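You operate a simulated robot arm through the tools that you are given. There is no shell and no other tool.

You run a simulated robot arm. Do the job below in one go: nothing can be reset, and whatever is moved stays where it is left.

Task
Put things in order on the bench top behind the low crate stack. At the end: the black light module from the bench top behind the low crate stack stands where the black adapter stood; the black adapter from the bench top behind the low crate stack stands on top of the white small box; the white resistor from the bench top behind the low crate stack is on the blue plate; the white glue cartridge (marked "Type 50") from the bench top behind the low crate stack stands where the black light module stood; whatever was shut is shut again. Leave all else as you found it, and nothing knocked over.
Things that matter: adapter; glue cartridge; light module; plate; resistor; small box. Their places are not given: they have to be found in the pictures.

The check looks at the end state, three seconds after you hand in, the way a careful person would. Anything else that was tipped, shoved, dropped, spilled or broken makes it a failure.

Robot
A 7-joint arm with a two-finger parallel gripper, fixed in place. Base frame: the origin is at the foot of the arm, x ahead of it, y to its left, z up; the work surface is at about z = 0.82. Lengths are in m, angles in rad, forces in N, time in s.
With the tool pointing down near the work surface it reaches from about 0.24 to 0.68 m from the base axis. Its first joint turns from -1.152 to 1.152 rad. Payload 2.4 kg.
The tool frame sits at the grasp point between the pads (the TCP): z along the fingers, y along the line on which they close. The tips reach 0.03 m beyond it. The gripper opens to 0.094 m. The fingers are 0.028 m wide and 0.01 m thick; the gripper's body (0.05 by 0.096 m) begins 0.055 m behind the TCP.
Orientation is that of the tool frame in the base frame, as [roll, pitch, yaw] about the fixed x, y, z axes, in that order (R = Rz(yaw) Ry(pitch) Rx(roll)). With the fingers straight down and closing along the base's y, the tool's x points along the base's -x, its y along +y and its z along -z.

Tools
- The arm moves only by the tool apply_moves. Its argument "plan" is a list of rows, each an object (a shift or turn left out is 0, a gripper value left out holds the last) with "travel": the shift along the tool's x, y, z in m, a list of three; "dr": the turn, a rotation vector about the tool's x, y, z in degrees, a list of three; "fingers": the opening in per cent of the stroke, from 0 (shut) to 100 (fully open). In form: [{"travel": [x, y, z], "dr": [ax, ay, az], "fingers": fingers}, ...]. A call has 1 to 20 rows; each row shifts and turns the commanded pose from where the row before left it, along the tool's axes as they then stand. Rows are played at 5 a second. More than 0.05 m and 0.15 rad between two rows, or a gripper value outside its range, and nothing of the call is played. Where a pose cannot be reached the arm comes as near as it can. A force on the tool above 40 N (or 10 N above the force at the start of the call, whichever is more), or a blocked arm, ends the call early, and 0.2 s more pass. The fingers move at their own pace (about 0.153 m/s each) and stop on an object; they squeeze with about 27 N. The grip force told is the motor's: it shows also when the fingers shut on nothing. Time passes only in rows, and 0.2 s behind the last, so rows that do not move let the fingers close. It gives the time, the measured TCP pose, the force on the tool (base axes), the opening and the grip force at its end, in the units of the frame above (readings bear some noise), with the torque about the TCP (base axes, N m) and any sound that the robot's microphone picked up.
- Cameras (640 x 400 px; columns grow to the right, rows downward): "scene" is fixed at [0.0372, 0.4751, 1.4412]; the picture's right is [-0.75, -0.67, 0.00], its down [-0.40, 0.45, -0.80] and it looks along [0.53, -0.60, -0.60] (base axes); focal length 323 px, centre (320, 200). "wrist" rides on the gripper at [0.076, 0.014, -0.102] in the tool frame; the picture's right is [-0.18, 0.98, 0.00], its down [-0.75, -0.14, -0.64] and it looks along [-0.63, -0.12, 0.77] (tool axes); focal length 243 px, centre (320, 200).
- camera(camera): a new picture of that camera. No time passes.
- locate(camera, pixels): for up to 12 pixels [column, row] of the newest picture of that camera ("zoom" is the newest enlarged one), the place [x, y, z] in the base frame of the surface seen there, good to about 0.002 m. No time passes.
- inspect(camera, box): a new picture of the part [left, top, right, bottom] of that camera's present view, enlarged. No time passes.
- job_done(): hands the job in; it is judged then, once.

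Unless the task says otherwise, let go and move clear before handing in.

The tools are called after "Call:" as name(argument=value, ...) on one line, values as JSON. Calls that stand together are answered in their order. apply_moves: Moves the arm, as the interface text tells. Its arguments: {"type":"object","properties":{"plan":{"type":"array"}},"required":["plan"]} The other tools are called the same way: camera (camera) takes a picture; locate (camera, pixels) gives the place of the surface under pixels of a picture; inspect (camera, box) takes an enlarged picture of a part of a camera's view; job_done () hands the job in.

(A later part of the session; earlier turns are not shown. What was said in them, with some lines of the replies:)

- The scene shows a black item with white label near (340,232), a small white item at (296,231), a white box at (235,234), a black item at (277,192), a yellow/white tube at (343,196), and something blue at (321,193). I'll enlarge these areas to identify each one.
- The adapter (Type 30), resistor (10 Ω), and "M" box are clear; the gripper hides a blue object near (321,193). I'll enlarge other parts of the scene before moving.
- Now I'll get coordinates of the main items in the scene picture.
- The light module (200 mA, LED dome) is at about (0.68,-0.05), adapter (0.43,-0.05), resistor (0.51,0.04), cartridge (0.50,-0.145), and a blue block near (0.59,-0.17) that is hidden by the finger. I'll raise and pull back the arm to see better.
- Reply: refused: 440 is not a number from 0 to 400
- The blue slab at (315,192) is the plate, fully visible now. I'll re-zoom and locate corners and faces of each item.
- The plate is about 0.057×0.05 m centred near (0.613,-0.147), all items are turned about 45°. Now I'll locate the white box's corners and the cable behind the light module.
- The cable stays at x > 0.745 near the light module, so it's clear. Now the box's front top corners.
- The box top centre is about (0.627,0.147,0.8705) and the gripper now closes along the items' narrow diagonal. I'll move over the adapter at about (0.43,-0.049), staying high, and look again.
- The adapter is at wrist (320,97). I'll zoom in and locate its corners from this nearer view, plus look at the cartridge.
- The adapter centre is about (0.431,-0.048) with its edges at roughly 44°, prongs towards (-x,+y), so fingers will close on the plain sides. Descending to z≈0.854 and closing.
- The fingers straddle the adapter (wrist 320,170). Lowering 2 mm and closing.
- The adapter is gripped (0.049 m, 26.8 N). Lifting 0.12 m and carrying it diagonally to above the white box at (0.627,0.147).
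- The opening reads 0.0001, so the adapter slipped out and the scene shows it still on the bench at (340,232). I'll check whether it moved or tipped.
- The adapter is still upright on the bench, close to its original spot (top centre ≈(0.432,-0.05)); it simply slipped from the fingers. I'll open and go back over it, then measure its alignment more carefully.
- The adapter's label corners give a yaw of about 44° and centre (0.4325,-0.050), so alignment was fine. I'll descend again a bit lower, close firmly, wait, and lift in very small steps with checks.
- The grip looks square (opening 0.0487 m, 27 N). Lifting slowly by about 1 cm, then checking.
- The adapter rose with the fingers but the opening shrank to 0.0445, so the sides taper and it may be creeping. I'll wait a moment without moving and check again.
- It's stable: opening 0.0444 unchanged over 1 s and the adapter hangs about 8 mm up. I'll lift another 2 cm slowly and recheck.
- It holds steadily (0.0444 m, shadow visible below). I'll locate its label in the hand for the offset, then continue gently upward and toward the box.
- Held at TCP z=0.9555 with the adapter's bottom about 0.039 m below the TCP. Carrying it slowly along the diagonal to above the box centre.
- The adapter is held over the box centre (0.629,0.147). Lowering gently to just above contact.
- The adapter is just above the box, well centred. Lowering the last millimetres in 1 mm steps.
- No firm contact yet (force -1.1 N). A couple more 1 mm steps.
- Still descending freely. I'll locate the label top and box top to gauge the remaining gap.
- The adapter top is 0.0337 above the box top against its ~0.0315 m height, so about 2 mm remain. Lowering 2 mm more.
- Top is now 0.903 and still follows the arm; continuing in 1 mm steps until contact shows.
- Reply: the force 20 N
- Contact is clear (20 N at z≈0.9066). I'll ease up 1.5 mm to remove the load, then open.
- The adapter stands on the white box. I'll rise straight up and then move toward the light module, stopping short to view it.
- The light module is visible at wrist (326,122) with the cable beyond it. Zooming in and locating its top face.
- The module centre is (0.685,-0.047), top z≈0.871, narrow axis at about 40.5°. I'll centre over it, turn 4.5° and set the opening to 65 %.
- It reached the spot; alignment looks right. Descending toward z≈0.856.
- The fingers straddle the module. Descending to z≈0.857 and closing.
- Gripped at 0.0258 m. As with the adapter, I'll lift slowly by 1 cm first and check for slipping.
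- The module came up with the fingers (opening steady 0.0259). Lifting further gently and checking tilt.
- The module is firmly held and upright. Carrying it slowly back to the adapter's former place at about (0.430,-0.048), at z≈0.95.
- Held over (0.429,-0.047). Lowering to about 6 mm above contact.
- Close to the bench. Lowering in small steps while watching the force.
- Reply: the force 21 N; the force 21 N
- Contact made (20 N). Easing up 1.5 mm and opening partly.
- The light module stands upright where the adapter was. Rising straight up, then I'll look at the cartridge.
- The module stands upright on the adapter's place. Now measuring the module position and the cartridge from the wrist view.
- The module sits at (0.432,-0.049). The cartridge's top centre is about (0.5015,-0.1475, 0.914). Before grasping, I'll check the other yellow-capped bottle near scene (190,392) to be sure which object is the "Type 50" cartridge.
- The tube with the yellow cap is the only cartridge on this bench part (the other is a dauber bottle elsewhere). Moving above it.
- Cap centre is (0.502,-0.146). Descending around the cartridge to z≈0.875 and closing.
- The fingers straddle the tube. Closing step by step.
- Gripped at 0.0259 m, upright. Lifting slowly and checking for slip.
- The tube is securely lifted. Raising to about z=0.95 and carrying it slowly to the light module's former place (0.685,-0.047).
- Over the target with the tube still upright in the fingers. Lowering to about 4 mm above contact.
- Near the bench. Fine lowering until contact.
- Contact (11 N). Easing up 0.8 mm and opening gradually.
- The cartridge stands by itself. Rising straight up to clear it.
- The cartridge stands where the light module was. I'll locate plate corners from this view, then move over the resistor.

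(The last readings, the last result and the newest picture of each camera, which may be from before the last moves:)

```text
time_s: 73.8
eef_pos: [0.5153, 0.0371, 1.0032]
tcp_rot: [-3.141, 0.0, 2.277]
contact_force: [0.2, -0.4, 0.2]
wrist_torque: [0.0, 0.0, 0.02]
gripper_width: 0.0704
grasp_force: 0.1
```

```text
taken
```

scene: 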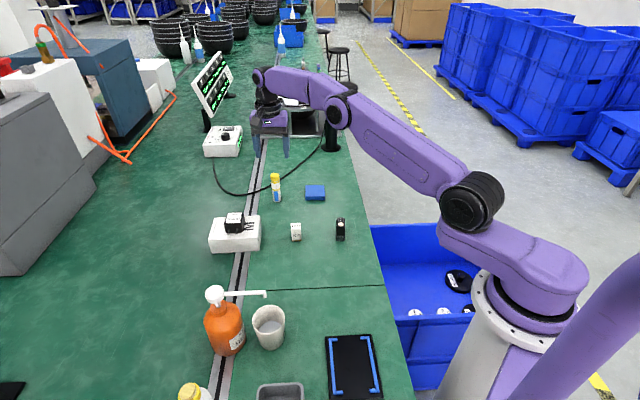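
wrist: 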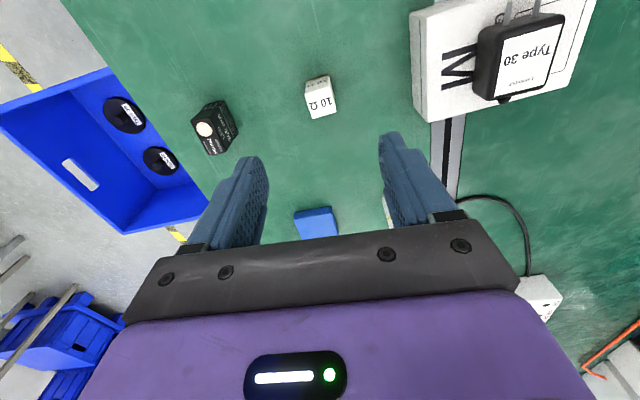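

The resistor is at wrist (320,97). Zooming and locating its top face.

Call:
inspect(camera="wrist", box=[290, 60, 350, 130])

Call:
locate(camera="zoom", pixels=[[240, 190], [380, 160], [410, 295], [272, 322], [325, 240], [250, 130], [370, 100]])

```text
5.71 times, centred on (320, 95) of wrist
```

zoom: 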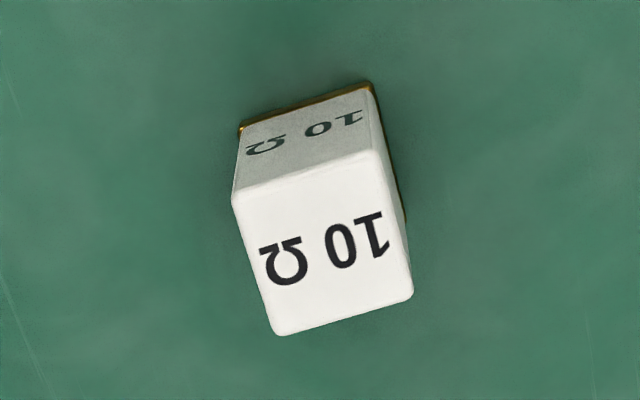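

```text
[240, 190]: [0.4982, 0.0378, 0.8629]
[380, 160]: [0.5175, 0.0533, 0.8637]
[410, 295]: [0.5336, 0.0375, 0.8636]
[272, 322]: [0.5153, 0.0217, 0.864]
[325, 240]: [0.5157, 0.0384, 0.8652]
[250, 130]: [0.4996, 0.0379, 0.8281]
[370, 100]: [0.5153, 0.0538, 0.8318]
```

The resistor's top centre is (0.516,0.0376,0.8645), edges at about 43°. I'll turn -2.5°, descend to z≈0.856 and close.

Call:
apply_moves(plan=[{"travel": [0, 0.0009, 0.03], "dr": [0, 0, -2.5], "fingers": 65}, {"travel": [0, 0, 0.035]}, {"travel": [0, 0, 0.035]}, {"travel": [0, 0, 0.03]}, {"travel": [0, 0, 0.012]}, {"travel": [0, 0, 0.005]}, {"travel": [0, 0, 0]}, {"travel": [0, 0, 0]}])

Call:
camera(camera="wrist")

Call:
inspect(camera="scene", box=[260, 180, 330, 250])

```text
time_s: 75.6
eef_pos: [0.5135, 0.0376, 0.8559]
tcp_rot: [-3.141, 0.0, 2.321]
contact_force: [0.0, -0.3, -0.7]
wrist_torque: [-0.03, 0.03, -0.02]
gripper_width: 0.0612
grasp_force: 0.0
```

```text
taken
```

wrist: 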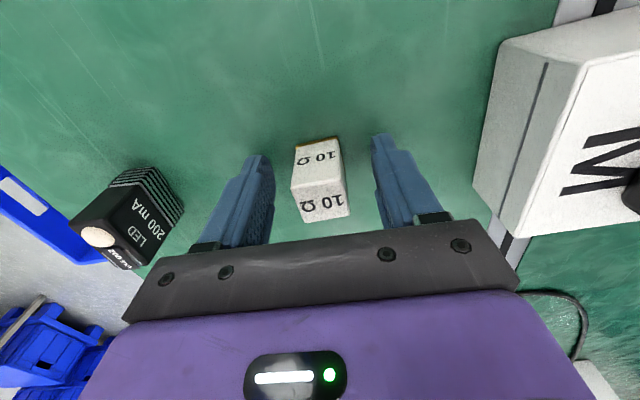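

```text
5.71 times, centred on (295, 215) of scene
```

zoom: 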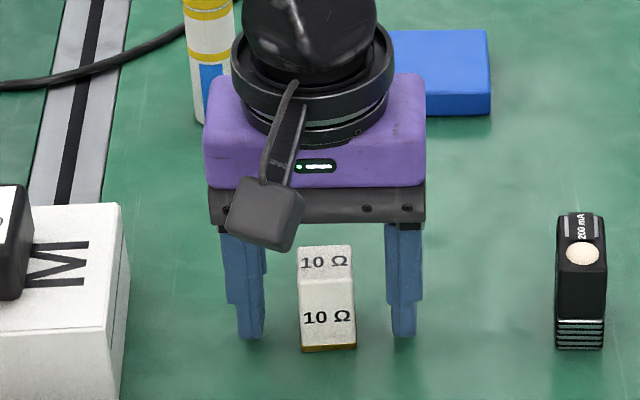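

The fingers straddle the resistor squarely. Closing.

Call:
apply_moves(plan=[{"fingers": 45}, {"fingers": 32}, {"fingers": 26}, {"fingers": 20}, {"fingers": 10}, {"fingers": 0}, {"fingers": 0}, {"fingers": 0}])

Call:
apply_moves(plan=[{"travel": [0, 0, -0.001], "fingers": 0}, {"travel": [0, 0, -0.002]}, {"travel": [0, 0, -0.002]}, {"travel": [0, 0, -0.003]}, {"travel": [0, 0, -0.004]}, {"travel": [0, 0, 0]}, {"travel": [0, 0, 0]}])

Call:
inspect(camera="scene", box=[260, 180, 330, 250])

Call:
camera(camera="wrist")

```text
time_s: 77.4
eef_pos: [0.5144, 0.0365, 0.8562]
tcp_rot: [3.14, 0.002, 2.32]
contact_force: [0.0, 1.1, 1.7]
wrist_torque: [0.03, -0.02, -0.02]
gripper_width: 0.0292
grasp_force: 26.5
```

```text
time_s: 79.0
eef_pos: [0.5135, 0.0377, 0.8684]
tcp_rot: [3.142, 0.001, 2.321]
contact_force: [-0.1, 0.0, -0.7]
wrist_torque: [0.0, 0.01, 0.0]
gripper_width: 0.0293
grasp_force: 27.0
```

```text
5.71 times, centred on (295, 215) of scene
```

zoom: 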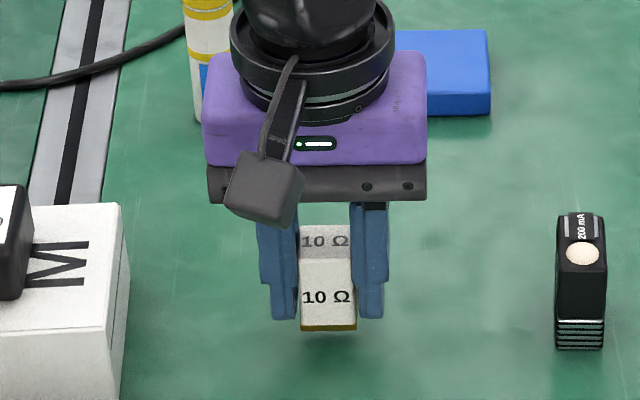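

```text
taken
```

wrist: 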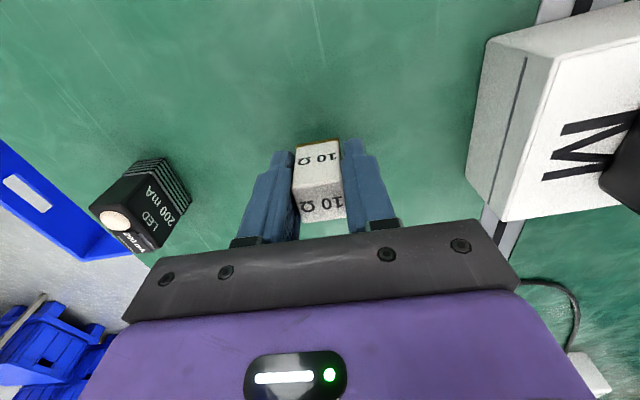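

The resistor is held steadily (0.0293 m). Lifting to about z=0.93 and carrying it slowly to above the blue plate.

Call:
apply_moves(plan=[{"travel": [0, 0, -0.01], "fingers": 0}, {"travel": [0, 0, -0.015]}, {"travel": [0, 0, -0.02]}, {"travel": [0, 0, -0.02]}, {"travel": [-0.01, -0.0026, 0]}, {"travel": [-0.0175, -0.0046, 0]}, {"travel": [-0.0175, -0.0046, 0]}, {"travel": [-0.0175, -0.0046, 0]}, {"travel": [-0.0175, -0.0046, 0]}, {"travel": [-0.0175, -0.0046, 0]}, {"travel": [-0.0175, -0.0046, 0]}, {"travel": [-0.0175, -0.0046, 0]}, {"travel": [-0.0175, -0.0046, 0]}, {"travel": [-0.0175, -0.0046, 0]}, {"travel": [-0.0175, -0.0046, 0]}, {"travel": [-0.0124, -0.0034, 0]}, {"travel": [-0.005, -0.0014, 0]}, {"travel": [0, 0, 0]}])

Call:
camera(camera="wrist")

Call:
camera(camera="scene")

```text
time_s: 82.8
eef_pos: [0.6139, -0.1472, 0.9332]
tcp_rot: [3.141, 0.0, 2.321]
contact_force: [0.0, -0.6, -1.1]
wrist_torque: [0.01, 0.01, -0.04]
gripper_width: 0.0296
grasp_force: 26.7
```

```text
taken
```

wrist: 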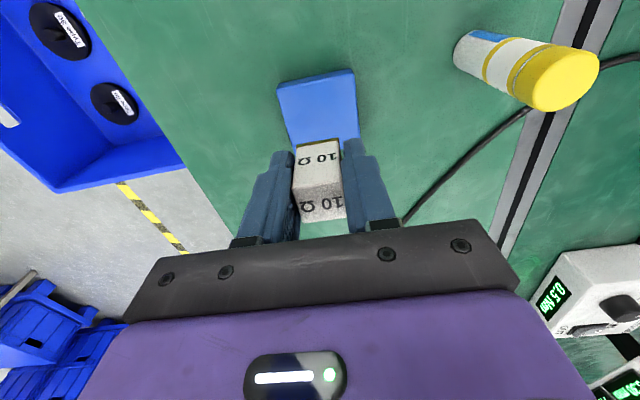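

```text
taken
```

scene: 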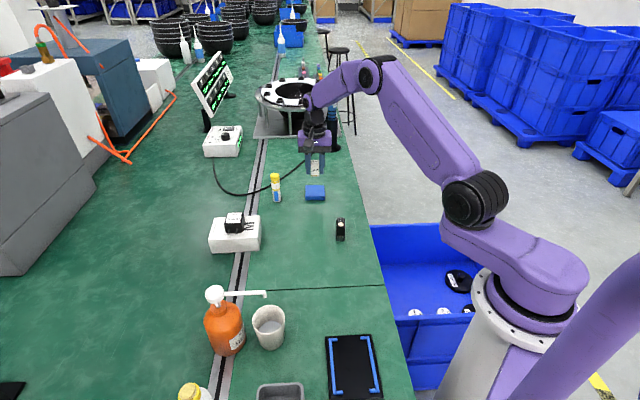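

Call:
inspect(camera="scene", box=[280, 140, 350, 215])

Call:
locate(camera="zoom", pixels=[[264, 248], [368, 248], [374, 308], [262, 308], [318, 285], [318, 325]])

```text
5.33 times, centred on (315, 178) of scene
```

zoom: 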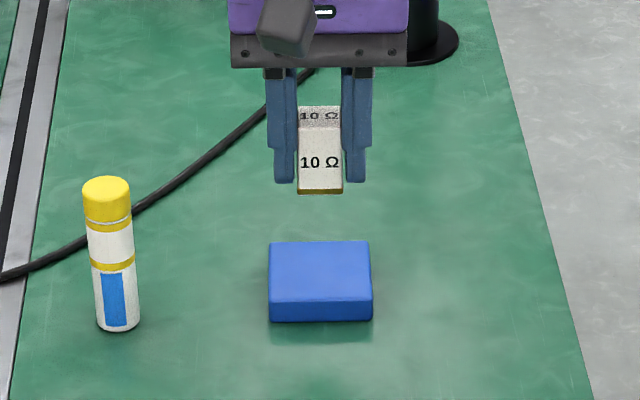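

```text
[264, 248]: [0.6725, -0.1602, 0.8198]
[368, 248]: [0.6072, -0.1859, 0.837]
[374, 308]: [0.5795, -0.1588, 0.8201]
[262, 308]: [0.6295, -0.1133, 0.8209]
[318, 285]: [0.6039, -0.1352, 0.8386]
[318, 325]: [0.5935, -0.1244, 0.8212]
```

Call:
locate(camera="zoom", pixels=[[274, 246], [365, 246], [369, 294], [273, 296], [320, 270]])

```text
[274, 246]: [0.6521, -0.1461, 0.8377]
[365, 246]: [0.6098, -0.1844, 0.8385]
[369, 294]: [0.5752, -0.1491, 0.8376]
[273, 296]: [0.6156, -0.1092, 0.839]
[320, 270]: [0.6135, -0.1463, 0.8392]
```

The plate is centred at (0.613,-0.147), right below the resistor. Lowering to about 4 mm above the plate.

Call:
apply_moves(plan=[{"travel": [0, 0, 0.01], "fingers": 0}, {"travel": [0, 0, 0.016]}, {"travel": [0, 0, 0.014]}, {"travel": [0, 0, 0.01]}, {"travel": [0, 0, 0.004]}, {"travel": [0, 0, 0]}, {"travel": [0, 0, 0]}])

Call:
inspect(camera="scene", box=[280, 140, 350, 215])

```text
time_s: 84.4
eef_pos: [0.6128, -0.1471, 0.8785]
tcp_rot: [3.141, 0.0, 2.32]
contact_force: [0.4, -0.2, -1.1]
wrist_torque: [0.0, 0.0, -0.01]
gripper_width: 0.0295
grasp_force: 27.1
```

```text
5.33 times, centred on (315, 178) of scene
```

zoom: 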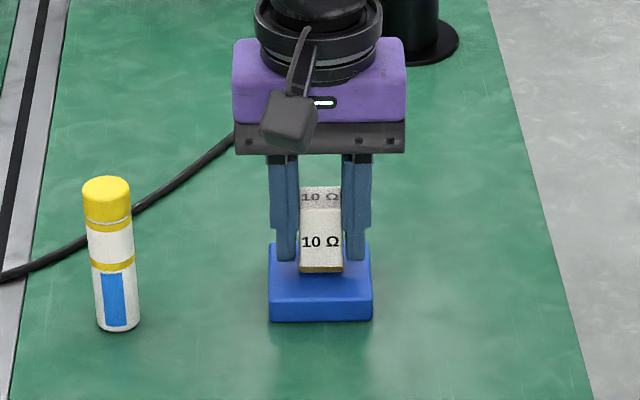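

The resistor is centred just above the plate. Fine lowering until contact.

Call:
apply_moves(plan=[{"travel": [0, 0, 0.0015], "fingers": 0}, {"travel": [0, 0, 0.001]}, {"travel": [0, 0, 0]}, {"travel": [0, 0, 0]}])

Call:
apply_moves(plan=[{"travel": [0, 0, 0.001], "fingers": 0}, {"travel": [0, 0, 0]}, {"travel": [0, 0, 0]}])

```text
time_s: 85.4
eef_pos: [0.6122, -0.1477, 0.877]
tcp_rot: [-3.141, -0.001, 2.321]
contact_force: [0.6, -0.5, -0.3]
wrist_torque: [0.0, -0.03, 0.0]
gripper_width: 0.0293
grasp_force: 26.7
```

```text
time_s: 86.2
eef_pos: [0.6128, -0.1476, 0.8761]
tcp_rot: [-3.141, 0.0, 2.321]
contact_force: [-0.7, 0.0, -0.3]
wrist_torque: [-0.02, 0.05, -0.01]
gripper_width: 0.0292
grasp_force: 27.0
```

Call:
apply_moves(plan=[{"travel": [0, 0, 0.001], "fingers": 0}, {"travel": [0, 0, 0]}, {"travel": [0, 0, 0]}])

```text
time_s: 87.0
eef_pos: [0.614, -0.146, 0.8752]
tcp_rot: [3.141, 0.001, 2.32]
contact_force: [0.2, -0.2, -0.5]
wrist_torque: [0.0, 0.05, -0.03]
gripper_width: 0.0294
grasp_force: 27.1
```

No contact yet at z≈0.875; another 1 mm step.

Call:
apply_moves(plan=[{"travel": [0, 0, 0.001], "fingers": 0}, {"travel": [0, 0, 0]}, {"travel": [0, 0, 0]}])

```text
time_s: 87.8
eef_pos: [0.6135, -0.1483, 0.8739]
tcp_rot: [3.141, 0.002, 2.323]
contact_force: [0.4, -0.2, 3.5]
wrist_torque: [0.0, -0.02, 0.01]
gripper_width: 0.0295
grasp_force: 27.2
```

Contact starts (3.5 N). Releasing here.

Call:
apply_moves(plan=[{"travel": [0, 0, 0], "fingers": 0}, {"fingers": 34}, {"fingers": 40}, {"fingers": 50}, {"fingers": 62}, {"fingers": 62}])

Call:
inspect(camera="scene", box=[280, 140, 350, 215])

Call:
camera(camera="wrist")

```text
time_s: 89.2
eef_pos: [0.6139, -0.147, 0.874]
tcp_rot: [3.142, 0.0, 2.321]
contact_force: [0.1, -0.1, 0.1]
wrist_torque: [-0.01, 0.0, 0.01]
gripper_width: 0.0585
grasp_force: 0.1
```

```text
5.33 times, centred on (315, 178) of scene
```

zoom: 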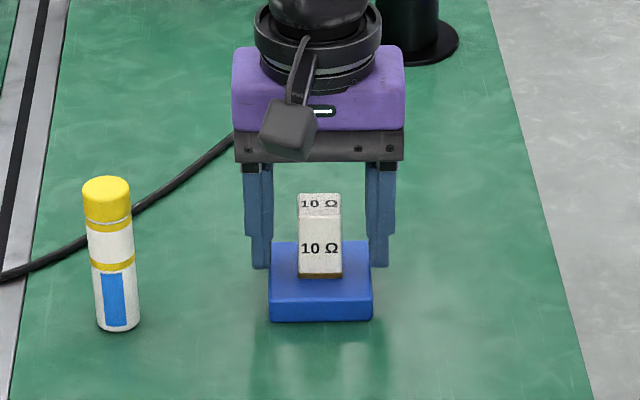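

```text
taken
```

wrist: 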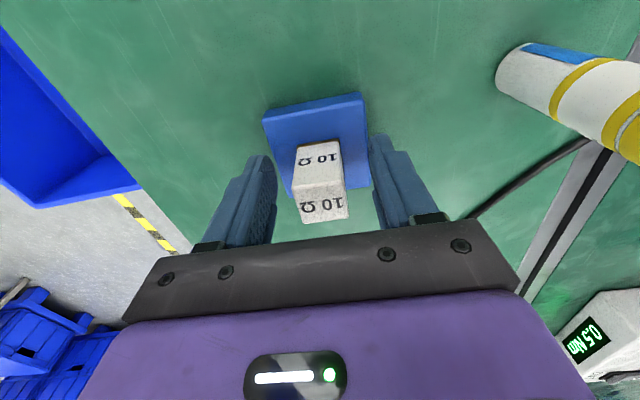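

The resistor stands on the plate. Rising straight up and backing away.

Call:
apply_moves(plan=[{"travel": [0, 0, -0.01], "fingers": 62}, {"travel": [0, 0, -0.02]}, {"travel": [0, 0, -0.03]}, {"travel": [0, 0, -0.035]}, {"travel": [0, 0, -0.035]}, {"travel": [0, 0, -0.035]}, {"travel": [0, 0, 0]}])

Call:
camera(camera="wrist")

Call:
camera(camera="scene")

```text
time_s: 90.8
eef_pos: [0.6114, -0.1459, 1.0414]
tcp_rot: [3.14, 0.001, 2.321]
contact_force: [-0.5, 0.3, 1.4]
wrist_torque: [-0.02, -0.02, 0.01]
gripper_width: 0.0582
grasp_force: 0.0
```

```text
taken
```

wrist: 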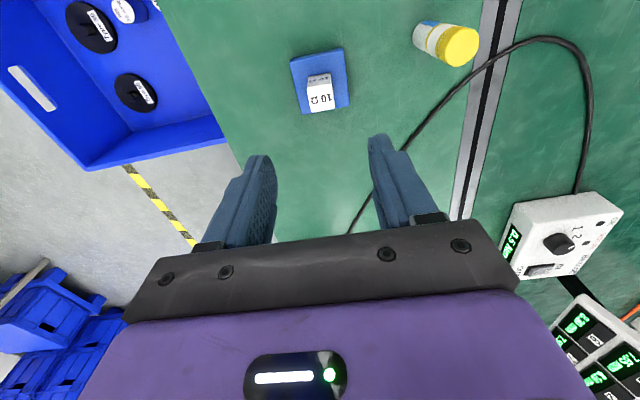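

```text
taken
```

scene: 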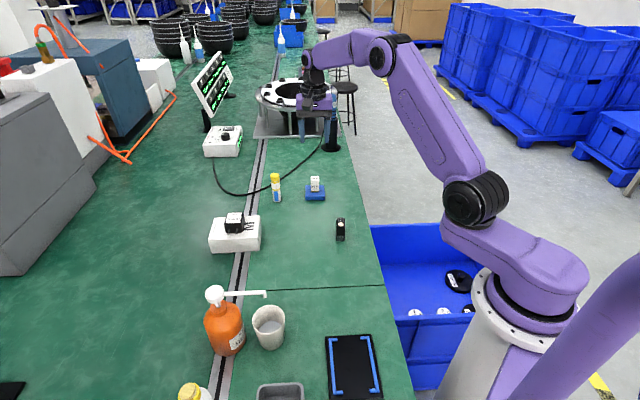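

All four items look in place. Moving the arm back clear toward its start area, then a last check of all placements.

Call:
apply_moves(plan=[{"travel": [0.03, -0.0065, -0.005], "fingers": 62}, {"travel": [0.036, -0.0078, -0.005]}, {"travel": [0.036, -0.0078, -0.005]}, {"travel": [0.036, -0.0078, -0.005]}, {"travel": [0.036, -0.0078, -0.005]}, {"travel": [0.036, -0.0078, -0.005]}, {"travel": [0.036, -0.0078, -0.005]}, {"travel": [0, 0, 0]}])

Call:
camera(camera="wrist")

Call:
inspect(camera="scene", box=[200, 150, 380, 262])

Call:
inspect(camera="scene", box=[255, 160, 345, 215])

```text
time_s: 92.6
eef_pos: [0.4061, -0.003, 1.0744]
tcp_rot: [3.141, -0.001, 2.32]
contact_force: [-0.1, -0.2, 0.0]
wrist_torque: [-0.02, 0.02, 0.03]
gripper_width: 0.0587
grasp_force: 0.1
```

```text
taken
```

wrist: 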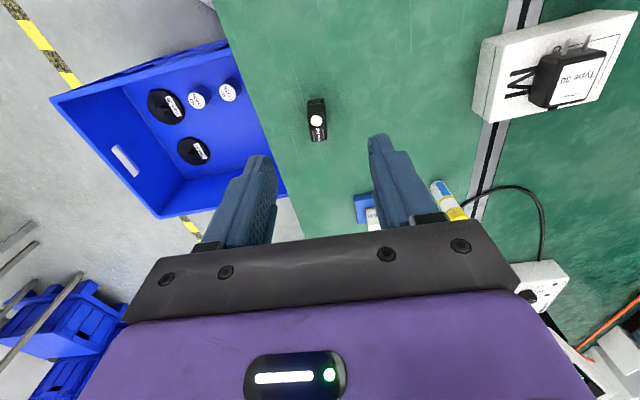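

```text
3.56 times, centred on (290, 206) of scene
```

zoom: 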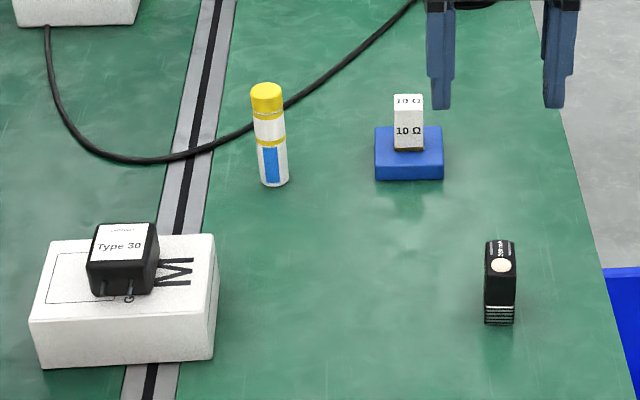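

```text
7.11 times, centred on (300, 188) of scene
```

zoom: 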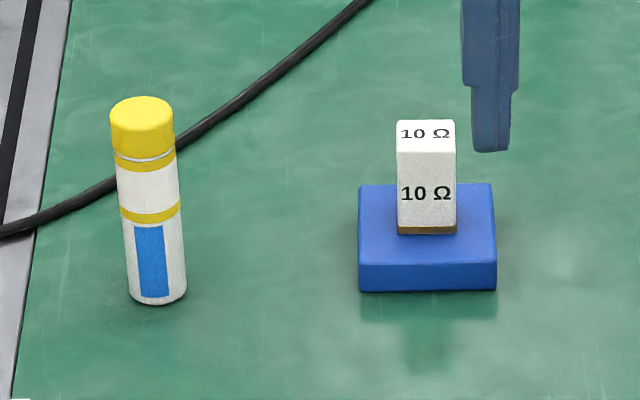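

The final pictures agree with the task: adapter on the white box (zoom 122,258), light module upright on the adapter's old spot (500,282), cartridge upright on the module's old spot (268,135), and resistor on the blue plate (408,122). I never saw the cartridge's "Type 50" mark, which must face away, but it was the only cartridge on this bench. I opened nothing, so nothing needed shutting. The gripper is clear, so I'm handing in.

Call:
job_done()

```text
The job is handed in.
```

I handed the job in with all four items in place and upright, according to the last pictures:

- **Black adapter:** it stands on the white small box. My first grip slipped while lifting it, but it stayed upright on the bench and the second try held.
- **Black light module:** it stands where the adapter was, within about 2 mm of the adapter's measured centre.
- **White glue cartridge:** it stands where the light module was. I never saw the "Type 50" mark, which probably faces away from the cameras. It was the only cartridge I found on that part of the bench.
- **White resistor:** it stands on the blue plate, near the middle.

The white box may have shifted by 1–2 mm when I set the adapter down on it. I opened nothing, so nothing needed shutting. Nothing was knocked over, and the arm is clear of the bench items.
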